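You operate a simulated robot arm through the tools that you are given. There is no shell and no other tool.

You are at the controls of a simulated robot arm. One attempt, no reset.

## Task
Pack the TOWER pouch in the white cradle's carrier, grey foam pad on top.
Fine: shut the lid.

Only the result counts: the job must be done as asked and must still hold three seconds after the hand-in. Knocking over, shifting, dropping, spilling or breaking anything else fails it. Lids that push on must go on centred and level and be pressed home; caps that screw on are set level and turned clockwise until they are tight.

## Robot
A 7-joint arm with a two-finger gripper, fixed in place. Base frame: the origin is at the foot of the arm, x ahead of it, y to its left, z up. Lengths are in mm, angles in degrees, forces in N, time in s.
With the tool pointing down near the work surface it reaches from about 280 to 480 mm from the base axis. Its first joint turns from -66.0 to 66.0 degrees. Payload 2.45 kg.
Tool frame: the origin (TCP) lies between the finger pads and is the grasp point; the fingertips stand 26 mm ahead of it; z points along the fingers, y is the line along which they close. Largest opening 96 mm; the body of the gripper starts 69 mm behind the TCP.
Orientation is that of the tool frame in the base frame, as [roll, pitch, yaw] about the fixed x, y, z axes, in that order (R = Rz(yaw) Ry(pitch) Rx(roll)). With the fingers straight down and closing along the base's y, the tool's x points along the base's -x, its y along +y and its z along -z.

## Interface
- The arm moves only by the tool apply_moves. Its argument "increments" is text: rows parted by semicolons, each of 7 numbers parted by spaces: the shift along the base's x, y, z in mm, then the turn, a rotation vector about the base's x, y, z in degrees, then the opening, from 0 (shut) to 1 (fully open). In form: x y z rx ry rz hand; .... A call has 1 to 20 rows; each row is the pose to reach, as a shift and turn from the pose commanded when the call began. A row lasts 0.2 s, in which the tool goes at most 50 mm and 8.6 degrees; a call with a longer step from one row to the next is refused whole, and so is a gripper value outside its range. Where a pose cannot be reached the arm comes as near as it can. A force on the tool above 40 N (or 10 N above the force at the start of the call, whichever is more), or a blocked arm, ends the call early, and 0.2 s more pass. The fingers move at their own pace and stop on an object; they squeeze with about 33 N. The grip force told is the motor's: it shows also when the fingers shut on nothing. Time passes only in rows, and 0.2 s behind the last, so rows that repeat a pose let the fingers close. The reply holds the time, the measured pose of the TCP, the force on the tool along the base axes, the opening and the grip force, in the units named above and with some noise, with the torque about the TCP (base axes, N m) and any sound that the robot's microphone picked up.
- Cameras (640 x 400 px; columns grow to the right, rows downward): "scene" is fixed at [181.6, -403.9, 1432.8]; the picture's right is [0.62, -0.79, 0.00], its down [-0.38, -0.30, -0.87] and it looks along [0.69, 0.54, -0.49] (base axes); focal length 214 px, centre (320, 200). "wrist" rides on the gripper at [82, 3, -98] in the tool frame; the picture's right is [-0.04, 1.00, 0.00], its down [-0.73, -0.03, -0.68] and it looks along [-0.68, -0.03, 0.73] (tool axes); focal length 256 px, centre (320, 200). There is no depth. A picture from a camera that has moved, and an enlarged one, comes with that camera's place and axes in the base frame and with its lens.
- grab_frame(camera): a new picture of that camera. It takes no simulated time.
- close_up(camera, box): a new picture of the part [left, top, right, bottom] of that camera's present view, enlarged. It takes no simulated time.
- close_job(): hands the job in; it is judged then, once.

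Places have to be worked out from the pictures, the camera data and where the tool is seen. Open the gripper and draw the arm clear of the work before you hand the job in, unless the task says otherwise.

The tools are called after ">>>" by a JSON object that holds its "fn" and its "kwargs". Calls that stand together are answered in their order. apply_moves: Moves the arm, as the interface text tells. Its arguments: {"type":"object","properties":{"increments":{"type":"string"}},"required":["increments"]} The other tools are called the same way: grab_frame (camera) takes a picture; close_up (camera, box) takes an enlarged picture of a part of a camera's view; close_job () hands the job in.

At the start:

```text
time_s: 0.0
position: [347.9, -120.4, 1353.4]
orientation: [-180.0, 0.0, 180.0]
ft_force: [0.1, -0.3, 0.1]
torque: [0.0, 0.01, 0.01]
finger_gap: 96.1
gripper_force: 0.1
```

scene: 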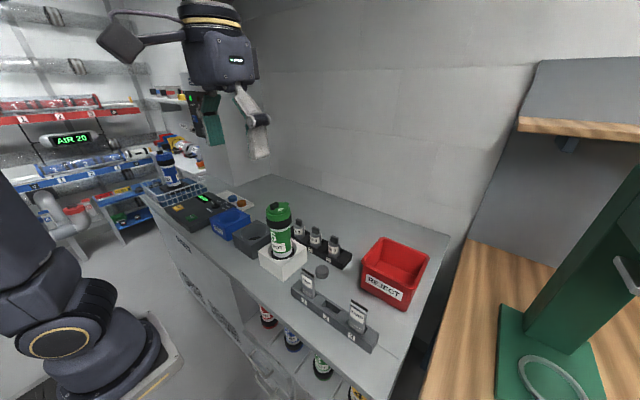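
wrist: 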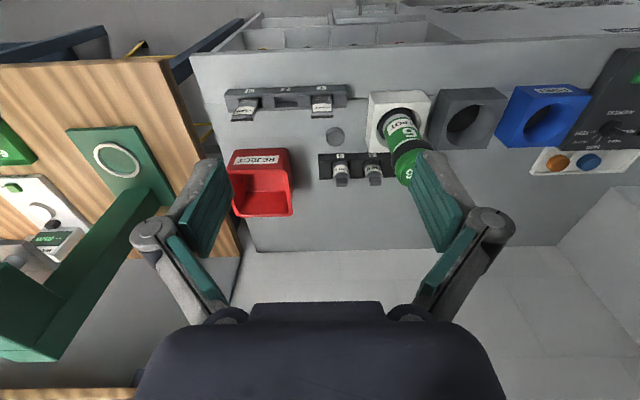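

I'll start by looking closely at the work area from both cameras to identify the cradle, carrier, pouches, foam pad and lid.

>>> {"fn": "close_up", "kwargs": {"camera": "scene", "box": [240, 190, 400, 290]}}

>>> {"fn": "close_up", "kwargs": {"camera": "scene", "box": [280, 250, 440, 350]}}

>>> {"fn": "close_up", "kwargs": {"camera": "scene", "box": [130, 140, 290, 240]}}

>>> {"fn": "close_up", "kwargs": {"camera": "wrist", "box": [210, 70, 450, 220]}}

>>> {"fn": "close_up", "kwargs": {"camera": "wrist", "box": [400, 60, 640, 210]}}

```text
4.00 times, centred on (320, 240) of scene
camera zoom: at [181.6, -403.9, 1432.8], right [0.62, -0.79, 0.0], down [-0.38, -0.3, -0.87], along [0.69, 0.54, -0.49], focal length 858 px, centre (320, 40)
```

zoom: 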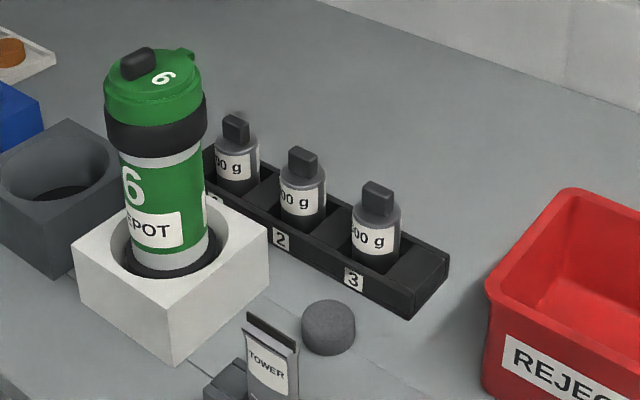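

```text
4.00 times, centred on (360, 300) of scene
camera zoom: at [181.6, -403.9, 1432.8], right [0.62, -0.79, 0.0], down [-0.38, -0.3, -0.87], along [0.69, 0.54, -0.49], focal length 858 px, centre (160, -200)
```

zoom: 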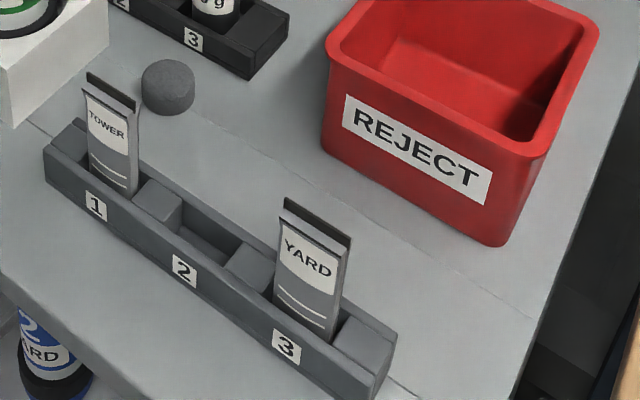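

```text
4.00 times, centred on (210, 190) of scene
camera zoom: at [181.6, -403.9, 1432.8], right [0.62, -0.79, 0.0], down [-0.38, -0.3, -0.87], along [0.69, 0.54, -0.49], focal length 858 px, centre (760, 240)
```

zoom: 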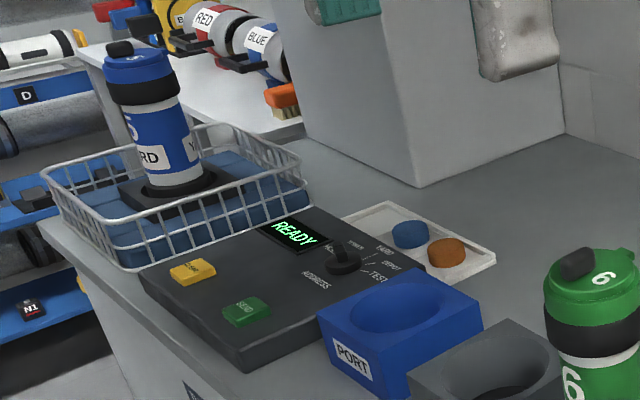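

```text
2.67 times, centred on (330, 145) of wrist
camera zoom: at [266.5, -114.5, 1452.7], right [0.04, 1.0, 0.0], down [0.73, -0.03, 0.68], along [0.68, -0.03, -0.73], focal length 683 px, centre (293, 347)
```

zoom: 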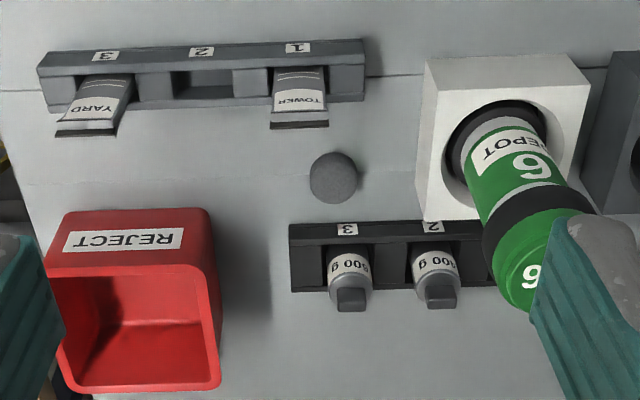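

```text
2.67 times, centred on (520, 135) of wrist
camera zoom: at [266.5, -114.5, 1452.7], right [0.04, 1.0, 0.0], down [0.73, -0.03, 0.68], along [0.68, -0.03, -0.73], focal length 683 px, centre (-213, 373)
```

zoom: 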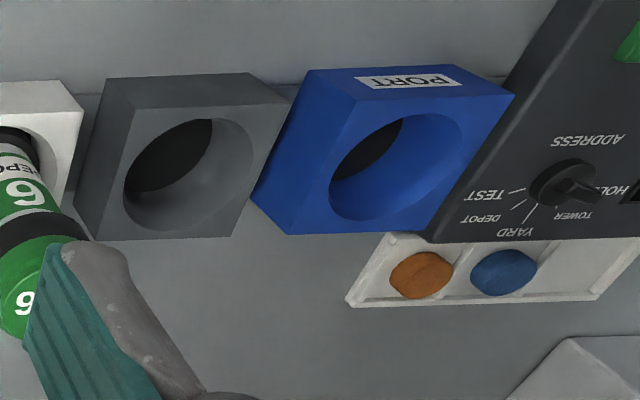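

Rough triangulation puts the table at z≈860, the pad near (595,-90) and the carrier top near (520,15,1115). I'll zoom in further on the carrier's lid and the rack before moving.

>>> {"fn": "close_up", "kwargs": {"camera": "scene", "box": [256, 195, 312, 230]}}

>>> {"fn": "close_up", "kwargs": {"camera": "scene", "box": [250, 225, 330, 275]}}

>>> {"fn": "close_up", "kwargs": {"camera": "scene", "box": [290, 260, 354, 300]}}

>>> {"fn": "close_up", "kwargs": {"camera": "scene", "box": [140, 140, 220, 190]}}

>>> {"fn": "close_up", "kwargs": {"camera": "wrist", "box": [350, 80, 446, 140]}}

>>> {"fn": "close_up", "kwargs": {"camera": "wrist", "box": [0, 100, 160, 200]}}

```text
11.43 times, centred on (284, 212) of scene
camera zoom: at [181.6, -403.9, 1432.8], right [0.62, -0.79, 0.0], down [-0.38, -0.3, -0.87], along [0.69, 0.54, -0.49], focal length 2451 px, centre (731, 57)
```

zoom: 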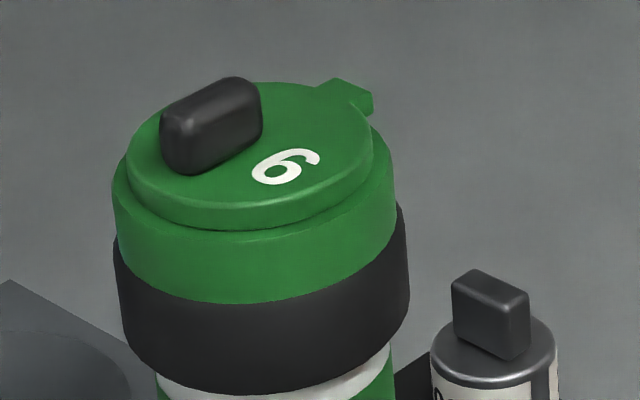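

```text
8.00 times, centred on (290, 250) of scene
camera zoom: at [181.6, -403.9, 1432.8], right [0.62, -0.79, 0.0], down [-0.38, -0.3, -0.87], along [0.69, 0.54, -0.49], focal length 1716 px, centre (560, -200)
```

zoom: 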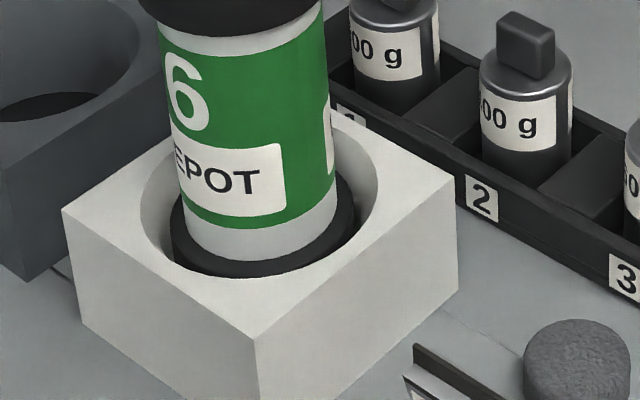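

```text
10.00 times, centred on (322, 280) of scene
camera zoom: at [181.6, -403.9, 1432.8], right [0.62, -0.79, 0.0], down [-0.38, -0.3, -0.87], along [0.69, 0.54, -0.49], focal length 2145 px, centre (300, -600)
```

zoom: 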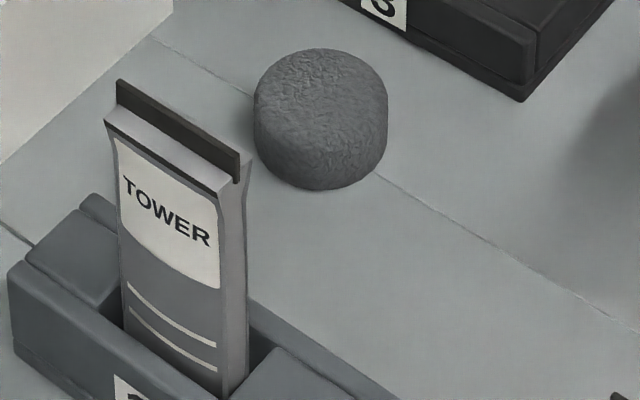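

```text
8.00 times, centred on (180, 165) of scene
camera zoom: at [181.6, -403.9, 1432.8], right [0.62, -0.79, 0.0], down [-0.38, -0.3, -0.87], along [0.69, 0.54, -0.49], focal length 1716 px, centre (1440, 480)
```

zoom: 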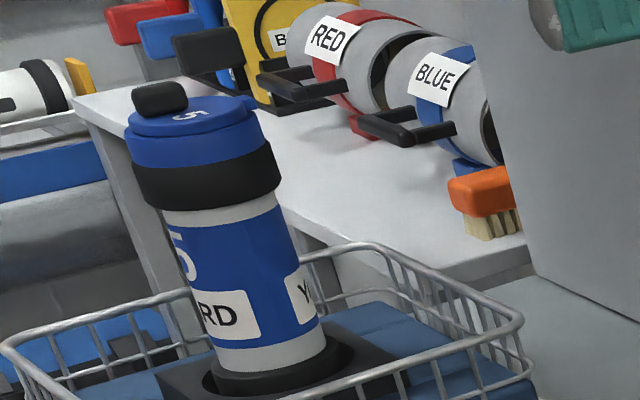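

```text
6.67 times, centred on (398, 110) of wrist
camera zoom: at [266.5, -114.5, 1452.7], right [0.04, 1.0, 0.0], down [0.73, -0.03, 0.68], along [0.68, -0.03, -0.73], focal length 1707 px, centre (-200, 800)
```

zoom: 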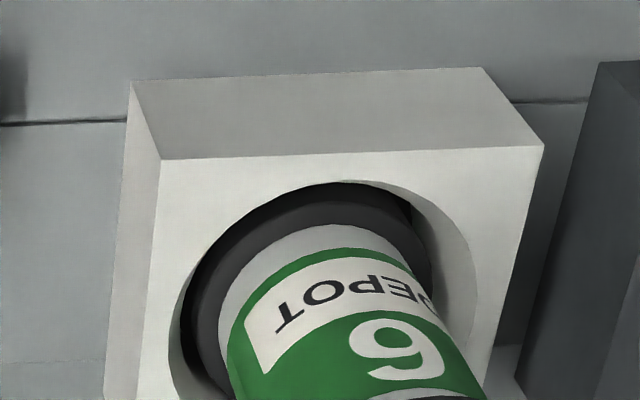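

```text
4.00 times, centred on (80, 150) of wrist
camera zoom: at [266.5, -114.5, 1452.7], right [0.04, 1.0, 0.0], down [0.73, -0.03, 0.68], along [0.68, -0.03, -0.73], focal length 1024 px, centre (1280, 400)
```

zoom: 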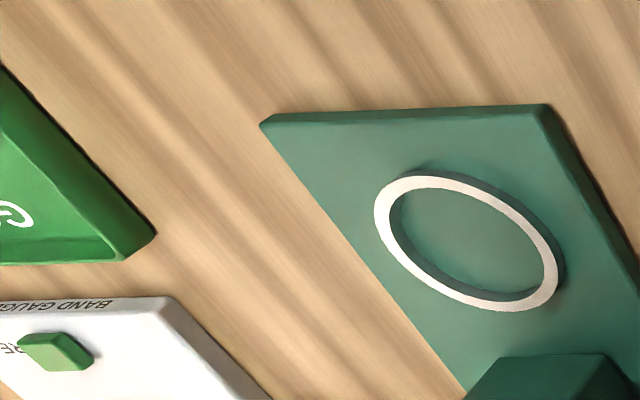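

The carrier's green lid has a black knob and a small tab. I'll move the open gripper to a viewing pose about 100 mm above and behind the carrier to see the lid from the wrist camera.

>>> {"fn": "apply_moves", "kwargs": {"increments": "20 26 -20 0 0 0 1; 41 52 -40 0 0 0 1; 61 78 -60 0 0 0 1; 81 104 -80 0 0 0 1; 90 128 -100 0 0 0 1"}}

>>> {"fn": "grab_frame", "kwargs": {"camera": "wrist"}}

>>> {"fn": "grab_frame", "kwargs": {"camera": "scene"}}

```text
time_s: 1.2
position: [440.4, 8.7, 1254.8]
orientation: [180.0, 0.0, -180.0]
ft_force: [-0.3, 0.4, -0.5]
torque: [0.03, 0.04, 0.02]
finger_gap: 95.9
gripper_force: 0.0
```

```text
taken
camera wrist: at [356.6, 13.3, 1353.0], right [0.04, 1.0, 0.0], down [0.73, -0.03, 0.68], along [0.68, -0.03, -0.73], focal length 256 px, centre (320, 200)
```

wrist: 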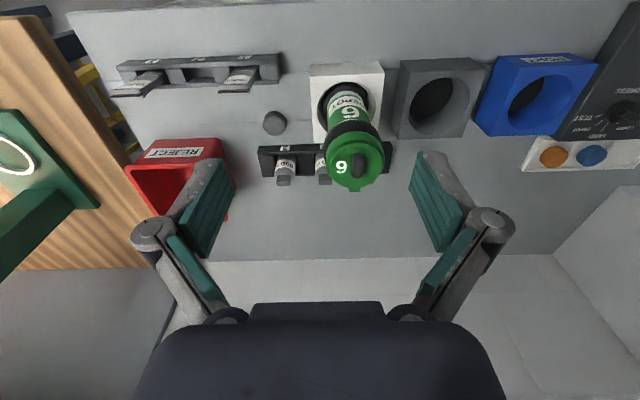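

```text
taken
```

scene: 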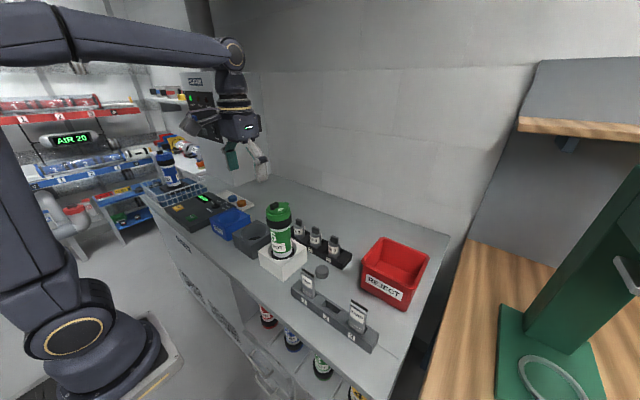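

The arm moved as commanded. I'll enlarge the wrist view of the carrier lid, the pouch rack and the pad.

>>> {"fn": "close_up", "kwargs": {"camera": "wrist", "box": [310, 130, 406, 190]}}

>>> {"fn": "close_up", "kwargs": {"camera": "wrist", "box": [300, 55, 396, 115]}}

>>> {"fn": "close_up", "kwargs": {"camera": "wrist", "box": [100, 40, 292, 160]}}

>>> {"fn": "close_up", "kwargs": {"camera": "wrist", "box": [200, 55, 296, 115]}}

```text
6.67 times, centred on (358, 160) of wrist
camera zoom: at [356.6, 13.3, 1353.0], right [0.04, 1.0, 0.0], down [0.73, -0.03, 0.68], along [0.68, -0.03, -0.73], focal length 1707 px, centre (67, 467)
```

zoom: 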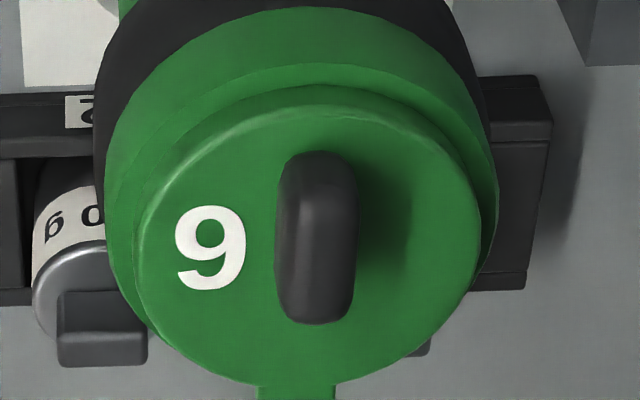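

```text
6.67 times, centred on (348, 85) of wrist
camera zoom: at [356.6, 13.3, 1353.0], right [0.04, 1.0, 0.0], down [0.73, -0.03, 0.68], along [0.68, -0.03, -0.73], focal length 1707 px, centre (133, 967)
```

zoom: 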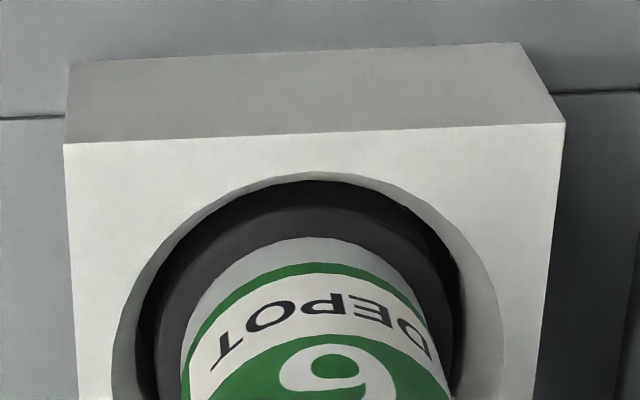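

```text
3.33 times, centred on (196, 100) of wrist
camera zoom: at [356.6, 13.3, 1353.0], right [0.04, 1.0, 0.0], down [0.73, -0.03, 0.68], along [0.68, -0.03, -0.73], focal length 853 px, centre (733, 533)
```

zoom: 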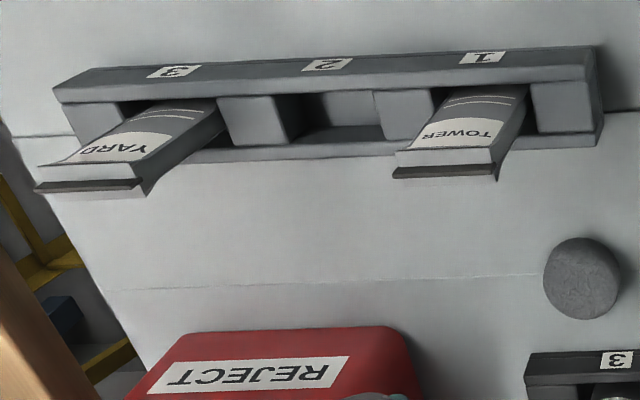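

```text
6.67 times, centred on (248, 85) of wrist
camera zoom: at [356.6, 13.3, 1353.0], right [0.04, 1.0, 0.0], down [0.73, -0.03, 0.68], along [0.68, -0.03, -0.73], focal length 1707 px, centre (800, 967)
```

zoom: 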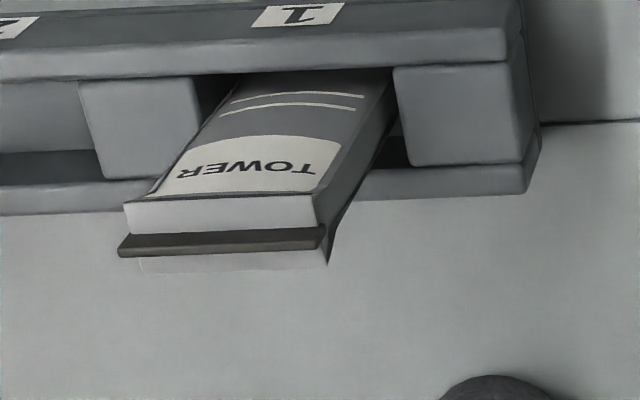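

The lid's knob is central, thin along y, with the tab at +x. I'll look at other carriers (basket, shelf) for clues on how lids work, and at the collar from the scene side.

>>> {"fn": "close_up", "kwargs": {"camera": "scene", "box": [250, 300, 346, 360]}}

>>> {"fn": "close_up", "kwargs": {"camera": "scene", "box": [150, 145, 190, 170]}}

>>> {"fn": "close_up", "kwargs": {"camera": "scene", "box": [0, 80, 160, 180]}}

>>> {"fn": "close_up", "kwargs": {"camera": "scene", "box": [180, 60, 280, 180]}}

>>> {"fn": "close_up", "kwargs": {"camera": "scene", "box": [270, 200, 294, 215]}}

```text
6.67 times, centred on (298, 330) of scene
camera zoom: at [181.6, -403.9, 1432.8], right [0.62, -0.79, 0.0], down [-0.38, -0.3, -0.87], along [0.69, 0.54, -0.49], focal length 1430 px, centre (467, -667)
```

zoom: 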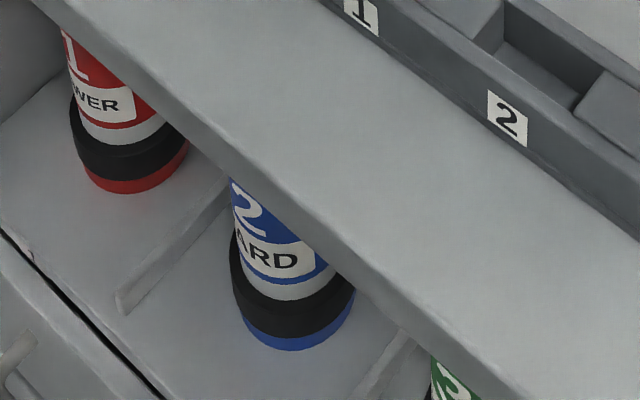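

```text
16.00 times, centred on (170, 158) of scene
camera zoom: at [181.6, -403.9, 1432.8], right [0.62, -0.79, 0.0], down [-0.38, -0.3, -0.87], along [0.69, 0.54, -0.49], focal length 3432 px, centre (2720, 880)
```

zoom: 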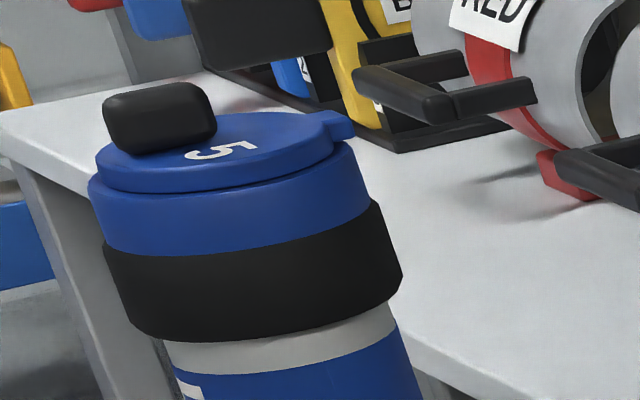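

```text
4.00 times, centred on (80, 130) of scene
camera zoom: at [181.6, -403.9, 1432.8], right [0.62, -0.79, 0.0], down [-0.38, -0.3, -0.87], along [0.69, 0.54, -0.49], focal length 858 px, centre (1280, 480)
```

zoom: 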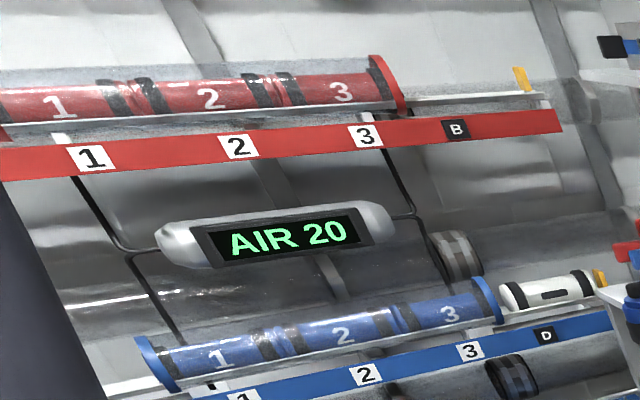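

```text
3.33 times, centred on (230, 120) of scene
camera zoom: at [181.6, -403.9, 1432.8], right [0.62, -0.79, 0.0], down [-0.38, -0.3, -0.87], along [0.69, 0.54, -0.49], focal length 715 px, centre (620, 467)
```

zoom: 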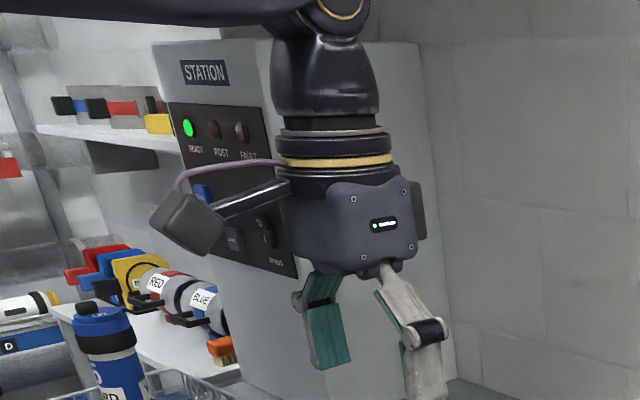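

```text
16.00 times, centred on (282, 208) of scene
camera zoom: at [181.6, -403.9, 1432.8], right [0.62, -0.79, 0.0], down [-0.38, -0.3, -0.87], along [0.69, 0.54, -0.49], focal length 3432 px, centre (928, 80)
```

zoom: 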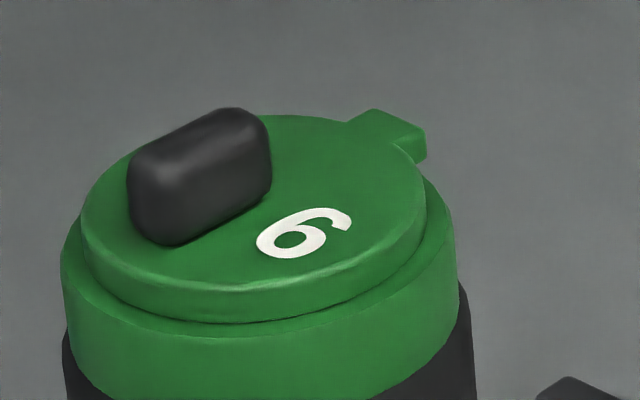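

The knob seems to sit slightly off centre in the scene view, so I want a steeper look. I'll move forward over the carrier at the same safe height (fingertips ~140 mm above the lid) and view again, which also tests reach.

>>> {"fn": "apply_moves", "kwargs": {"increments": "25 10 0 0 0 0 1; 50 20 0 0 0 0 1; 75 30 0 0 0 0 1; 100 40 0 0 0 0 1"}}

>>> {"fn": "grab_frame", "kwargs": {"camera": "wrist"}}

```text
time_s: 2.2
position: [539.1, 49.1, 1253.5]
orientation: [-180.0, 0.0, -180.0]
ft_force: [1.0, -0.5, -0.6]
torque: [-0.02, 0.04, -0.04]
finger_gap: 95.7
gripper_force: 0.1
```

```text
taken
camera wrist: at [456.4, 53.8, 1352.5], right [0.04, 1.0, 0.0], down [0.73, -0.03, 0.68], along [0.68, -0.03, -0.73], focal length 256 px, centre (320, 200)
```

wrist: 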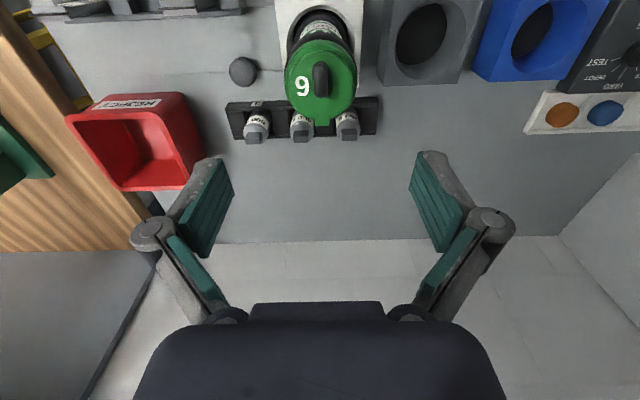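

Reach is fine here. I'll enlarge the lid, which is now seen more steeply, plus the pad and the rack.

>>> {"fn": "close_up", "kwargs": {"camera": "wrist", "box": [272, 30, 368, 130]}}

>>> {"fn": "close_up", "kwargs": {"camera": "wrist", "box": [200, 40, 296, 100]}}

>>> {"fn": "close_up", "kwargs": {"camera": "wrist", "box": [370, 0, 466, 60]}}

>>> {"fn": "close_up", "kwargs": {"camera": "scene", "box": [200, 120, 320, 220]}}

```text
4.00 times, centred on (320, 80) of wrist
camera zoom: at [456.4, 53.8, 1352.5], right [0.04, 1.0, 0.0], down [0.73, -0.03, 0.68], along [0.68, -0.03, -0.73], focal length 1024 px, centre (320, 680)
```

zoom: 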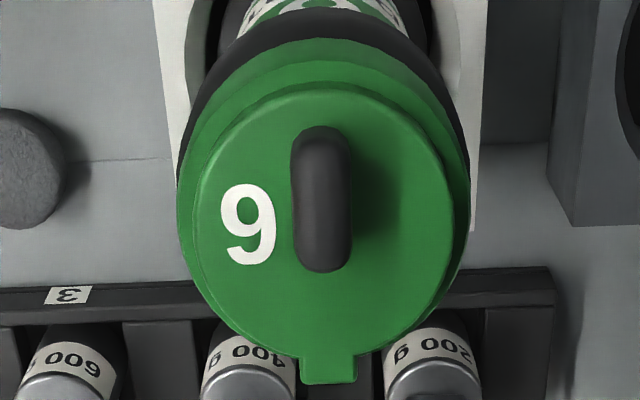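

```text
6.67 times, centred on (248, 70) of wrist
camera zoom: at [456.4, 53.8, 1352.5], right [0.04, 1.0, 0.0], down [0.73, -0.03, 0.68], along [0.68, -0.03, -0.73], focal length 1707 px, centre (800, 1067)
```

zoom: 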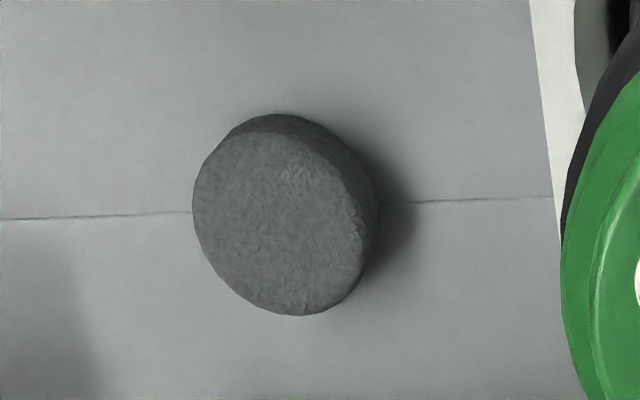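

```text
6.67 times, centred on (418, 30) of wrist
camera zoom: at [456.4, 53.8, 1352.5], right [0.04, 1.0, 0.0], down [0.73, -0.03, 0.68], along [0.68, -0.03, -0.73], focal length 1707 px, centre (-333, 1333)
```

zoom: 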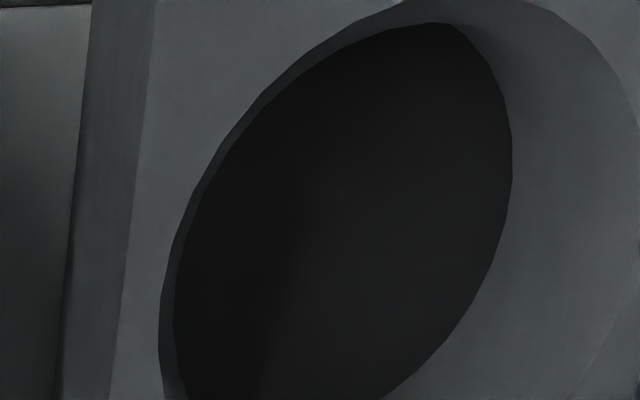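

```text
4.00 times, centred on (260, 170) of scene
camera zoom: at [181.6, -403.9, 1432.8], right [0.62, -0.79, 0.0], down [-0.38, -0.3, -0.87], along [0.69, 0.54, -0.49], focal length 858 px, centre (560, 320)
```

zoom: 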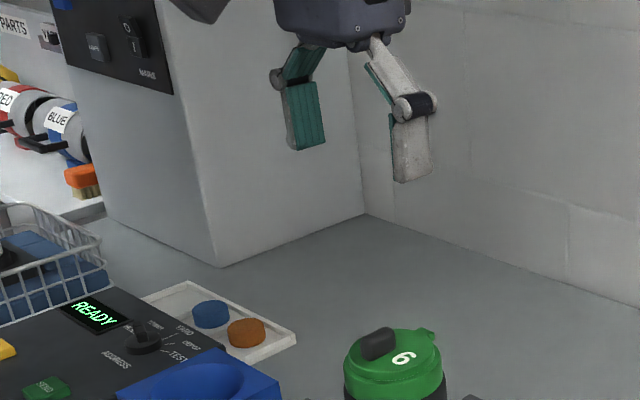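

The lid is about 65 mm across at roughly (548,51,1084), with the knob ~14 mm wide, ~27 mm long along x, centred near (540,51) and topping out near z≈1102. I'll narrow the fingers and descend to just above the knob, then check alignment visually.

>>> {"fn": "apply_moves", "kwargs": {"increments": "0 0 -35 0 0 0 0.5; 1 0 -70 0 0 0 0.45; 1 0 -95 0 0 0 0.45; 1 0 -105 0 0 0 0.45; 1 0 -105 0 0 0 0.45"}}

>>> {"fn": "grab_frame", "kwargs": {"camera": "wrist"}}

>>> {"fn": "close_up", "kwargs": {"camera": "scene", "box": [240, 170, 336, 230]}}

```text
time_s: 3.4
position: [538.7, 47.8, 1148.9]
orientation: [-179.9, 0.0, 180.0]
ft_force: [0.7, -0.6, -0.1]
torque: [-0.02, -0.03, -0.01]
finger_gap: 43.1
gripper_force: 0.0
```

```text
taken
camera wrist: at [457.1, 52.6, 1247.6], right [0.04, 1.0, 0.0], down [0.73, -0.03, 0.68], along [0.68, -0.03, -0.73], focal length 256 px, centre (320, 200)
```

wrist: 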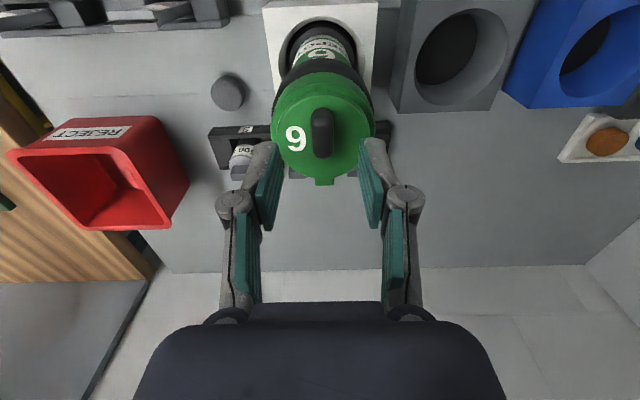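

```text
6.67 times, centred on (288, 200) of scene
camera zoom: at [181.6, -403.9, 1432.8], right [0.62, -0.79, 0.0], down [-0.38, -0.3, -0.87], along [0.69, 0.54, -0.49], focal length 1430 px, centre (533, 200)
```

zoom: 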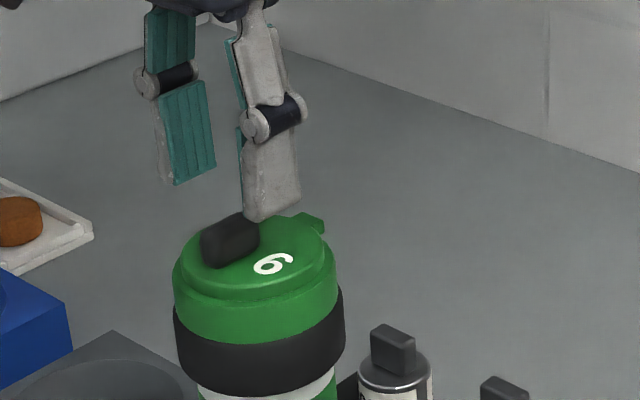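

Lateral alignment looks good (knob near the gripper's mid-plane). I'll zoom in to verify x alignment and knob height.

>>> {"fn": "close_up", "kwargs": {"camera": "wrist", "box": [256, 60, 384, 200]}}

>>> {"fn": "close_up", "kwargs": {"camera": "scene", "box": [260, 190, 300, 215]}}

```text
2.86 times, centred on (320, 130) of wrist
camera zoom: at [457.1, 52.6, 1247.6], right [0.04, 1.0, 0.0], down [0.73, -0.03, 0.68], along [0.68, -0.03, -0.73], focal length 731 px, centre (320, 400)
```

zoom: 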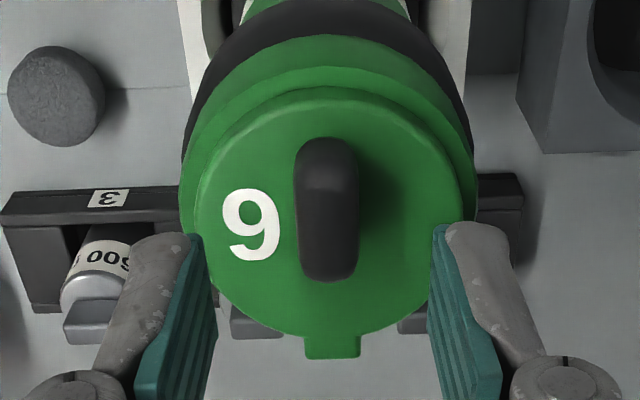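

```text
16.00 times, centred on (280, 202) of scene
camera zoom: at [181.6, -403.9, 1432.8], right [0.62, -0.79, 0.0], down [-0.38, -0.3, -0.87], along [0.69, 0.54, -0.49], focal length 3432 px, centre (960, 160)
```

zoom: 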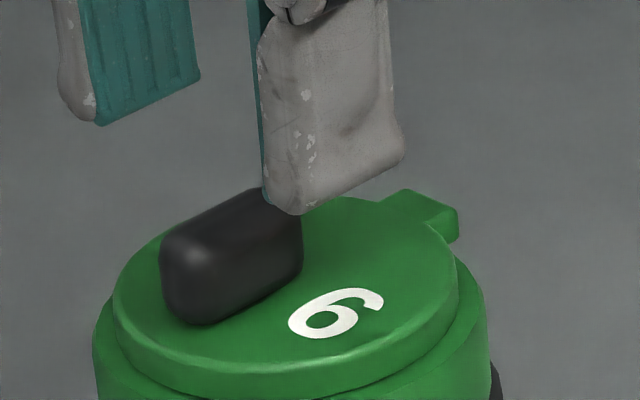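

Knob centre ≈ (540.5,50.4), the tool's mid-plane is ~1 mm short in y, lid top ≈ z 1085. I'll shift +1 in x and y, descend 34 mm so the tips are ~4 mm above the lid, and check before closing.

>>> {"fn": "apply_moves", "kwargs": {"increments": "1 1 -10 0 0 0 0.45; 1 1 -20 0 0 0 0.45; 1 1 -28 0 0 0 0.45; 1 1 -34 0 0 0 0.45; 1 1 -34 0 0 0 0.45"}}

>>> {"fn": "close_up", "kwargs": {"camera": "wrist", "box": [256, 60, 384, 200]}}

>>> {"fn": "close_up", "kwargs": {"camera": "scene", "box": [260, 190, 300, 215]}}

```text
time_s: 4.6
position: [540.3, 49.5, 1113.9]
orientation: [180.0, 0.1, 179.9]
ft_force: [-0.4, -0.9, -0.5]
torque: [0.01, -0.01, 0.04]
finger_gap: 43.2
gripper_force: 0.0
```

```text
2.86 times, centred on (320, 130) of wrist
camera zoom: at [457.8, 54.1, 1213.8], right [0.04, 1.0, 0.0], down [0.73, -0.03, 0.68], along [0.68, -0.03, -0.73], focal length 731 px, centre (320, 400)
```

zoom: 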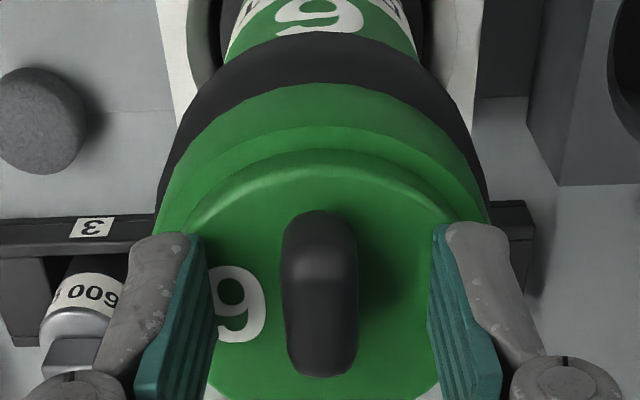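

```text
16.00 times, centred on (280, 202) of scene
camera zoom: at [181.6, -403.9, 1432.8], right [0.62, -0.79, 0.0], down [-0.38, -0.3, -0.87], along [0.69, 0.54, -0.49], focal length 3432 px, centre (960, 160)
```

zoom: 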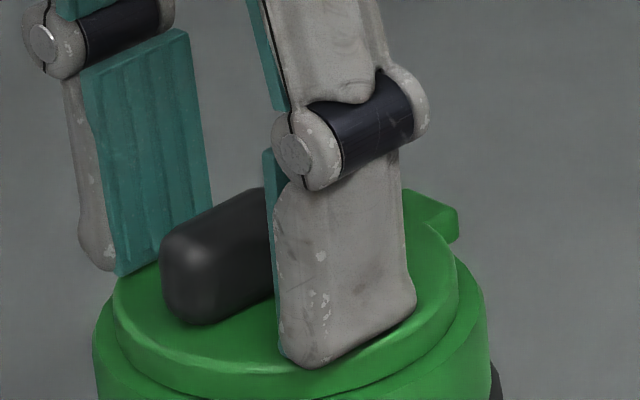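

Fingers straddle the knob without contact. Closing on the knob now.

>>> {"fn": "apply_moves", "kwargs": {"increments": "0 0 0 0 0 0 0.25; 0 0 0 0 0 0 0.1; 0 0 0 0 0 0 0; 0 0 0 0 0 0 0; 0 0 0 0 0 0 0"}}

>>> {"fn": "close_up", "kwargs": {"camera": "wrist", "box": [256, 60, 384, 200]}}

>>> {"fn": "close_up", "kwargs": {"camera": "scene", "box": [260, 190, 300, 215]}}

```text
time_s: 5.8
position: [540.0, 50.4, 1114.6]
orientation: [-180.0, 0.0, 180.0]
ft_force: [0.5, 0.8, 4.2]
torque: [0.02, -0.07, 0.03]
finger_gap: 13.0
gripper_force: 33.1
```

```text
2.86 times, centred on (320, 130) of wrist
camera zoom: at [457.8, 54.1, 1214.0], right [0.04, 1.0, 0.0], down [0.73, -0.03, 0.68], along [0.68, -0.03, -0.73], focal length 731 px, centre (320, 400)
```

zoom: 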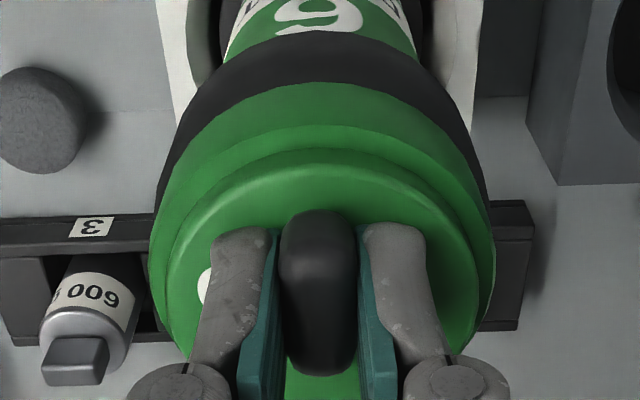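

```text
16.00 times, centred on (280, 202) of scene
camera zoom: at [181.6, -403.9, 1432.8], right [0.62, -0.79, 0.0], down [-0.38, -0.3, -0.87], along [0.69, 0.54, -0.49], focal length 3432 px, centre (960, 160)
```

zoom: 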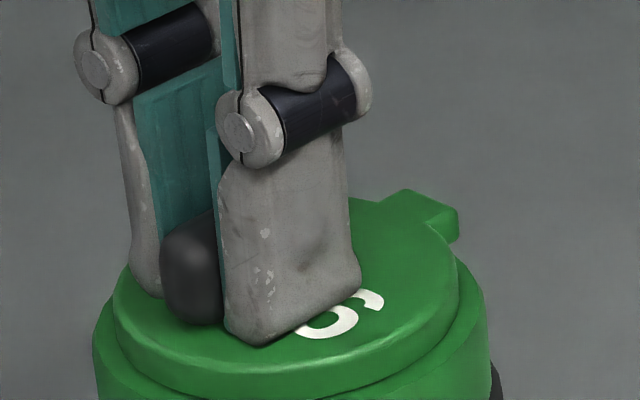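

Knob gripped (13 mm gap, 33 N). I'll try a gentle 2 mm lift to see whether the lid comes free, resists, or takes the carrier with it.

>>> {"fn": "apply_moves", "kwargs": {"increments": "0 0 1 0 0 0 0; 0 0 2 0 0 0 0; 0 0 2 0 0 0 0"}}

>>> {"fn": "close_up", "kwargs": {"camera": "scene", "box": [260, 190, 300, 215]}}

>>> {"fn": "close_up", "kwargs": {"camera": "scene", "box": [250, 225, 330, 275]}}

```text
time_s: 6.6
position: [540.8, 49.6, 1116.5]
orientation: [-180.0, 0.1, -180.0]
ft_force: [0.8, 0.4, 1.2]
torque: [0.02, 0.08, 0.0]
finger_gap: 13.1
gripper_force: 32.6
```

```text
16.00 times, centred on (280, 202) of scene
camera zoom: at [181.7, -403.9, 1432.8], right [0.62, -0.79, 0.0], down [-0.38, -0.3, -0.87], along [0.69, 0.54, -0.49], focal length 3432 px, centre (960, 160)
```

zoom: 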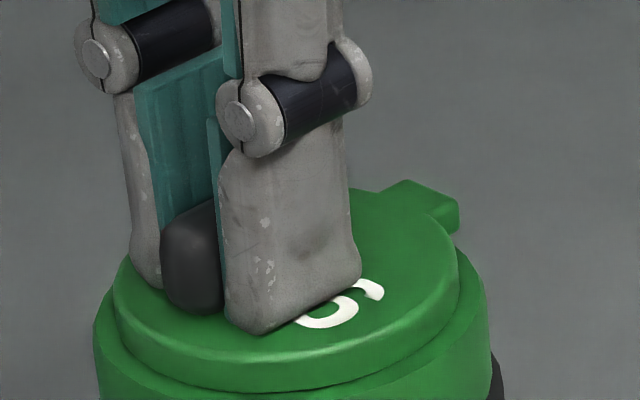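

```text
8.00 times, centred on (290, 250) of scene
camera zoom: at [181.7, -403.9, 1432.8], right [0.62, -0.79, 0.0], down [-0.38, -0.3, -0.87], along [0.69, 0.54, -0.49], focal length 1716 px, centre (560, -200)
```

zoom: 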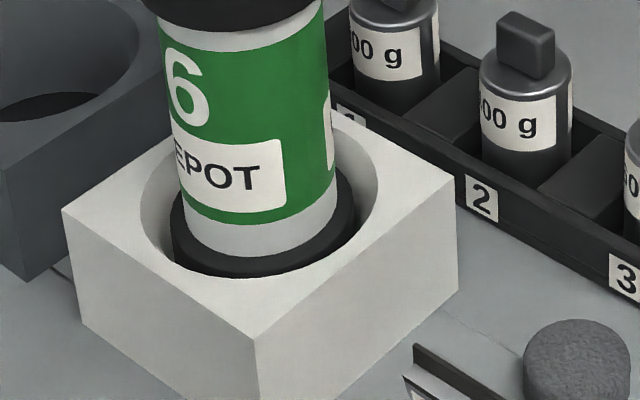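

The lid rose 2 mm with the gripper with practically no resistance while the carrier body stayed put — a lift-off lid. I'll lift further and inspect.

>>> {"fn": "apply_moves", "kwargs": {"increments": "0 0 4 0 0 0 0; 0 0 8 0 0 0 0; 0 0 12 0 0 0 0; 0 0 12 0 0 0 0"}}

>>> {"fn": "close_up", "kwargs": {"camera": "scene", "box": [256, 190, 304, 220]}}

>>> {"fn": "close_up", "kwargs": {"camera": "scene", "box": [250, 225, 330, 275]}}

```text
time_s: 7.6
position: [540.1, 49.9, 1128.3]
orientation: [-179.9, 0.0, 179.9]
ft_force: [1.1, -1.2, -2.4]
torque: [-0.02, 0.01, 0.0]
finger_gap: 13.1
gripper_force: 33.2
```

```text
13.33 times, centred on (280, 205) of scene
camera zoom: at [181.7, -403.9, 1432.8], right [0.62, -0.79, 0.0], down [-0.38, -0.3, -0.87], along [0.69, 0.54, -0.49], focal length 2860 px, centre (853, 133)
```

zoom: 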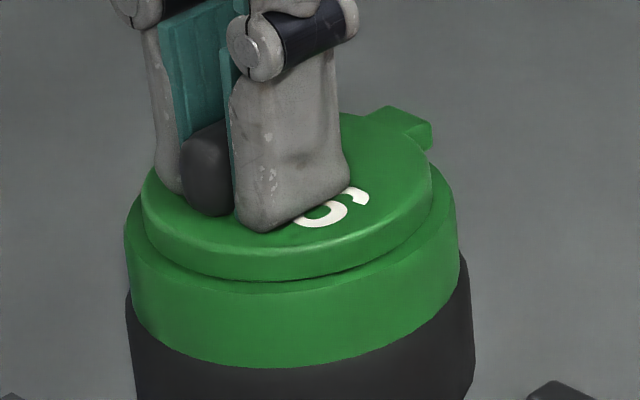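

```text
8.00 times, centred on (290, 250) of scene
camera zoom: at [181.7, -403.9, 1432.8], right [0.62, -0.79, 0.0], down [-0.38, -0.3, -0.87], along [0.69, 0.54, -0.49], focal length 1716 px, centre (560, -200)
```

zoom: 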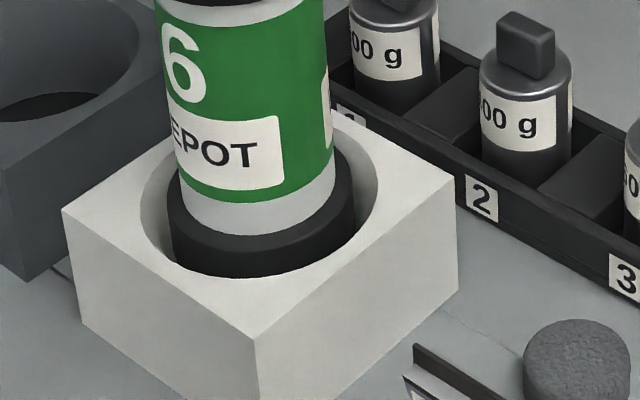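

The whole carrier came up with the lid (the black base ring rose in the cradle, ~2.4 N weight), so the lid is latched to the carrier. I'll lower it back the same 14 mm and check it's seated.

>>> {"fn": "apply_moves", "kwargs": {"increments": "0 0 -3 0 0 0 0; 0 0 -6 0 0 0 0; 0 0 -9 0 0 0 0; 0 0 -12 0 0 0 0; 0 0 -13.5 0 0 0 0; 0 0 -13.5 0 0 0 0"}}

>>> {"fn": "close_up", "kwargs": {"camera": "scene", "box": [250, 225, 330, 275]}}

>>> {"fn": "close_up", "kwargs": {"camera": "scene", "box": [260, 190, 300, 215]}}

```text
time_s: 9.0
position: [541.3, 51.0, 1115.0]
orientation: [-179.9, 0.0, -180.0]
ft_force: [-0.3, -0.1, -2.2]
torque: [-0.02, -0.01, 0.03]
finger_gap: 13.3
gripper_force: 33.1
```

```text
8.00 times, centred on (290, 250) of scene
camera zoom: at [181.7, -403.9, 1432.8], right [0.62, -0.79, 0.0], down [-0.38, -0.3, -0.87], along [0.69, 0.54, -0.49], focal length 1716 px, centre (560, -200)
```

zoom: 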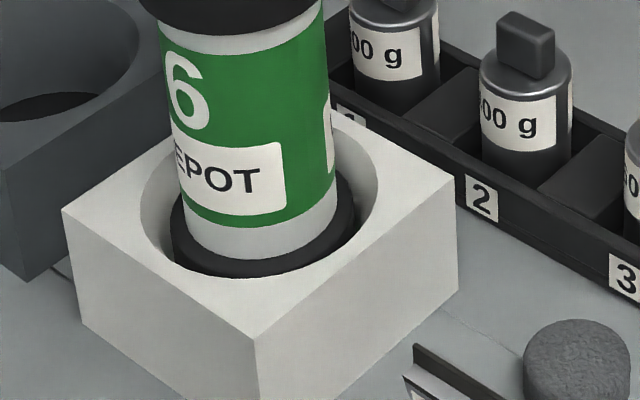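

```text
16.00 times, centred on (280, 202) of scene
camera zoom: at [181.7, -403.9, 1432.8], right [0.62, -0.79, 0.0], down [-0.38, -0.3, -0.87], along [0.69, 0.54, -0.49], focal length 3432 px, centre (960, 160)
```

zoom: 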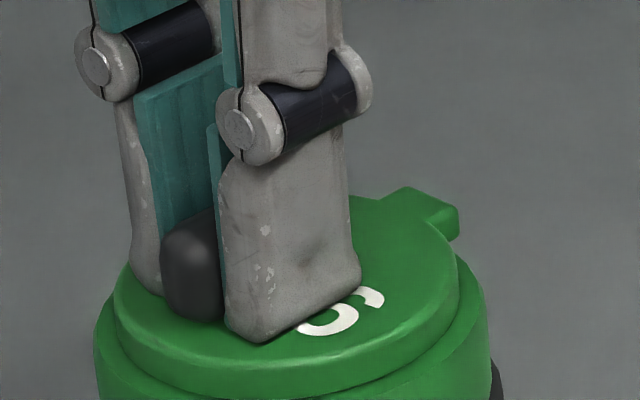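

The carrier is almost seated again (still carrying its weight). I'll lower the last ~1 mm until contact, then release and back off upward so I can inspect the lid from other directions.

>>> {"fn": "apply_moves", "kwargs": {"increments": "0 0 -0.7 0 0 0 0; 0 0 -1.2 0 0 0 0; 0 0 -1.2 0 0 0 0"}}

```text
time_s: 9.8
position: [541.2, 49.3, 1115.1]
orientation: [-180.0, 0.0, -180.0]
ft_force: [-5.1, 0.3, 10.0]
torque: [-0.01, 0.68, 0.01]
finger_gap: 13.2
gripper_force: 33.2
```

Contact made (10 N upward), the carrier is seated. I'll ease off half a millimetre and, with the knob still held, try a small counter-clockwise turn about the lid's axis, watching the torque.

>>> {"fn": "apply_moves", "kwargs": {"increments": "0 0 0.4 0 0 0 0; 0.05 -0.5 0.4 0 0 3 0; 0.1 -1 0.4 0 0 6 0; 0.1 -1 0.4 0 0 6 0"}}

>>> {"fn": "close_up", "kwargs": {"camera": "scene", "box": [260, 190, 300, 215]}}

>>> {"fn": "close_up", "kwargs": {"camera": "scene", "box": [250, 225, 330, 275]}}

```text
time_s: 10.8
position: [541.5, 48.4, 1114.7]
orientation: [179.9, 0.2, -174.0]
ft_force: [4.0, -1.5, 7.6]
torque: [-0.02, -0.98, -0.08]
finger_gap: 13.2
gripper_force: 32.7
```

```text
16.00 times, centred on (280, 202) of scene
camera zoom: at [181.6, -404.0, 1432.8], right [0.62, -0.79, 0.0], down [-0.38, -0.3, -0.87], along [0.69, 0.54, -0.49], focal length 3432 px, centre (960, 160)
```

zoom: 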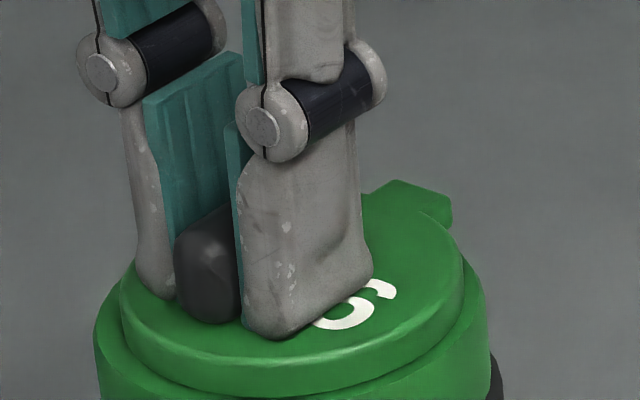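

```text
8.00 times, centred on (290, 250) of scene
camera zoom: at [181.6, -404.0, 1432.8], right [0.62, -0.79, 0.0], down [-0.38, -0.3, -0.87], along [0.69, 0.54, -0.49], focal length 1716 px, centre (560, -200)
```

zoom: 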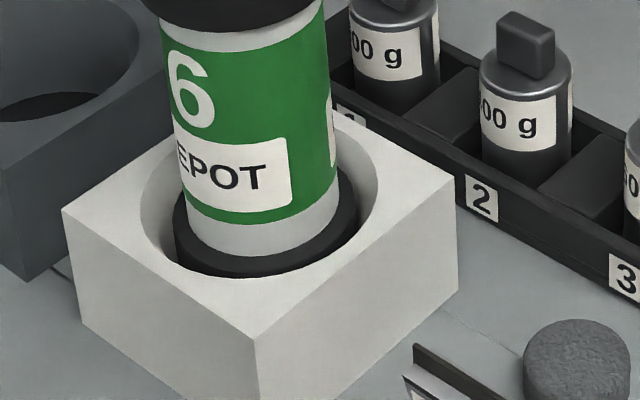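

The body label moved along with the lid, so the whole carrier just turned in the cradle with very little torque. I'll turn it back to the original angle, release the knob, and rise to inspect the lid and tab from a different side.

>>> {"fn": "apply_moves", "kwargs": {"increments": "-0.05 0.5 0.3 0 0 -3 0; -0.1 1 0.3 0 0 -6 0; -0.1 1 0 0 0 -6 0; -0.1 1 0 0 0 -6 0.1; -0.1 1 0 0 0 -6 0.45; -0.1 1 0 0 0 -6 0.45; -0.1 1 0 0 0 -6 0.45"}}

>>> {"fn": "close_up", "kwargs": {"camera": "scene", "box": [260, 190, 300, 215]}}

>>> {"fn": "close_up", "kwargs": {"camera": "scene", "box": [250, 225, 330, 275]}}

```text
time_s: 12.4
position: [542.3, 50.3, 1113.4]
orientation: [-179.9, -0.1, 180.0]
ft_force: [-0.8, 0.3, -0.1]
torque: [-0.01, 0.01, -0.02]
finger_gap: 43.0
gripper_force: 0.0
```

```text
16.00 times, centred on (280, 202) of scene
camera zoom: at [181.6, -403.9, 1432.8], right [0.62, -0.79, 0.0], down [-0.38, -0.3, -0.87], along [0.69, 0.54, -0.49], focal length 3432 px, centre (960, 160)
```

zoom: 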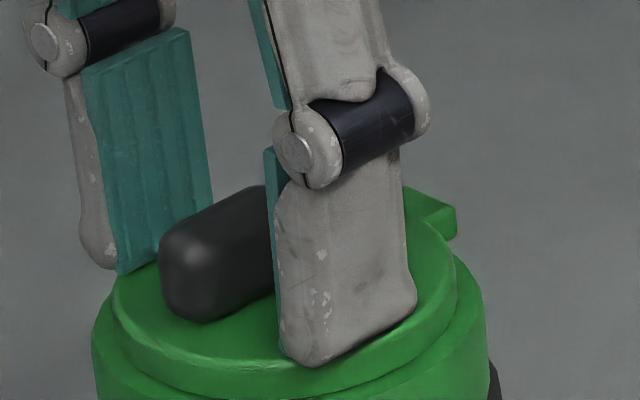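

```text
8.00 times, centred on (290, 250) of scene
camera zoom: at [181.6, -403.9, 1432.8], right [0.62, -0.79, 0.0], down [-0.38, -0.3, -0.87], along [0.69, 0.54, -0.49], focal length 1716 px, centre (560, -200)
```

zoom: 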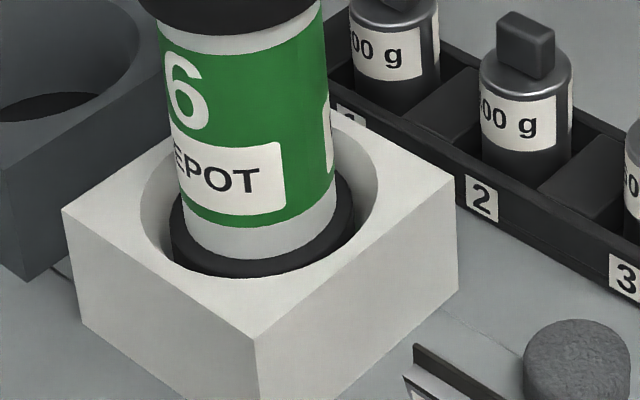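

The carrier is back at its original pose and released. I'll rise 100 mm, yaw the hand +90° and move to the −y side so the wrist camera can view the lid and tab in profile.

>>> {"fn": "apply_moves", "kwargs": {"increments": "0 0 40 0 0 0 0.45; 0 0 80 0 0 0 0.6; 0 0 100 0 0 0 0.8; 1 -8 100 0 0 8 1; 2 -16 100 0 0 16 1; 3 -24 100 0 0 24 1; 4 -32 100 0 0 32 1; 5 -40 100 0 0 40 1; 6 -48 100 0 0 48 1; 8 -56 100 0 0 56 1; 9 -64 100 0 0 64 1; 10 -72 100 0 0 72 1; 12 -80 100 0 0 80 1; 13 -87 100 0 0 88 1; 13 -87 100 0 0 90 1; 13 -87 100 0 0 90 1"}}

>>> {"fn": "grab_frame", "kwargs": {"camera": "wrist"}}

>>> {"fn": "grab_frame", "kwargs": {"camera": "scene"}}

```text
time_s: 15.8
position: [554.9, -35.8, 1213.6]
orientation: [179.9, 0.0, -89.9]
ft_force: [0.2, 0.6, 0.9]
torque: [-0.02, -0.02, -0.03]
finger_gap: 96.0
gripper_force: 0.1
```

```text
taken
camera wrist: at [549.8, -117.5, 1313.2], right [-1.0, 0.04, 0.0], down [0.03, 0.73, 0.68], along [0.03, 0.68, -0.73], focal length 256 px, centre (320, 200)
```

wrist: 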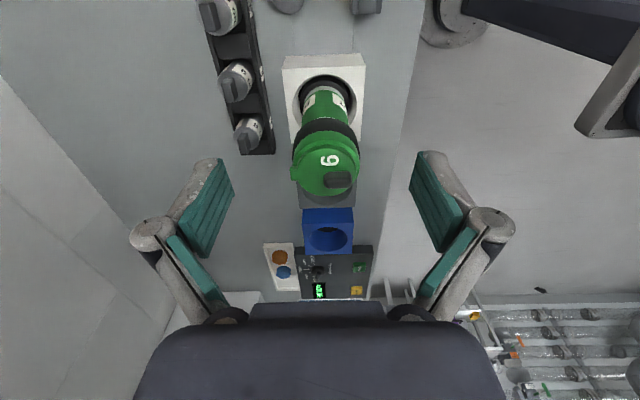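

```text
taken
```

scene: 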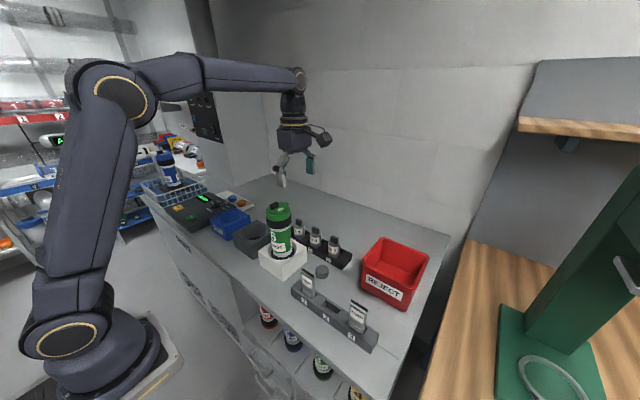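

Good clear view. I'll descend here to z≈1100 to see the tab and lid edge in profile.

>>> {"fn": "apply_moves", "kwargs": {"increments": "0 0 -40 0 0 0 1; 0 0 -80 0 0 0 1; 0 0 -115 0 0 0 1; 0 0 -115 0 0 0 1"}}

>>> {"fn": "grab_frame", "kwargs": {"camera": "wrist"}}

>>> {"fn": "close_up", "kwargs": {"camera": "wrist", "box": [250, 150, 410, 250]}}

```text
time_s: 16.8
position: [553.6, -37.5, 1099.7]
orientation: [-179.9, -0.1, -89.9]
ft_force: [0.9, 0.4, 0.2]
torque: [-0.02, -0.02, 0.0]
finger_gap: 95.8
gripper_force: 0.1
```

```text
taken
camera wrist: at [550.0, -117.8, 1198.4], right [-1.0, 0.04, 0.0], down [0.03, 0.73, 0.68], along [0.03, 0.68, -0.73], focal length 256 px, centre (320, 200)
```

wrist: 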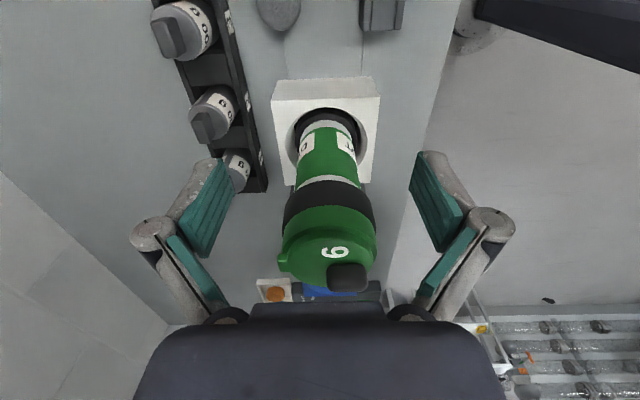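

```text
4.00 times, centred on (330, 200) of wrist
camera zoom: at [550.0, -117.8, 1198.4], right [-1.0, 0.04, 0.0], down [0.03, 0.73, 0.68], along [0.03, 0.68, -0.73], focal length 1024 px, centre (280, 200)
```

zoom: 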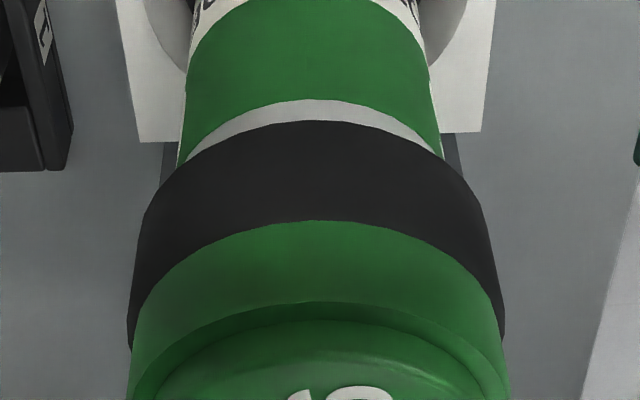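

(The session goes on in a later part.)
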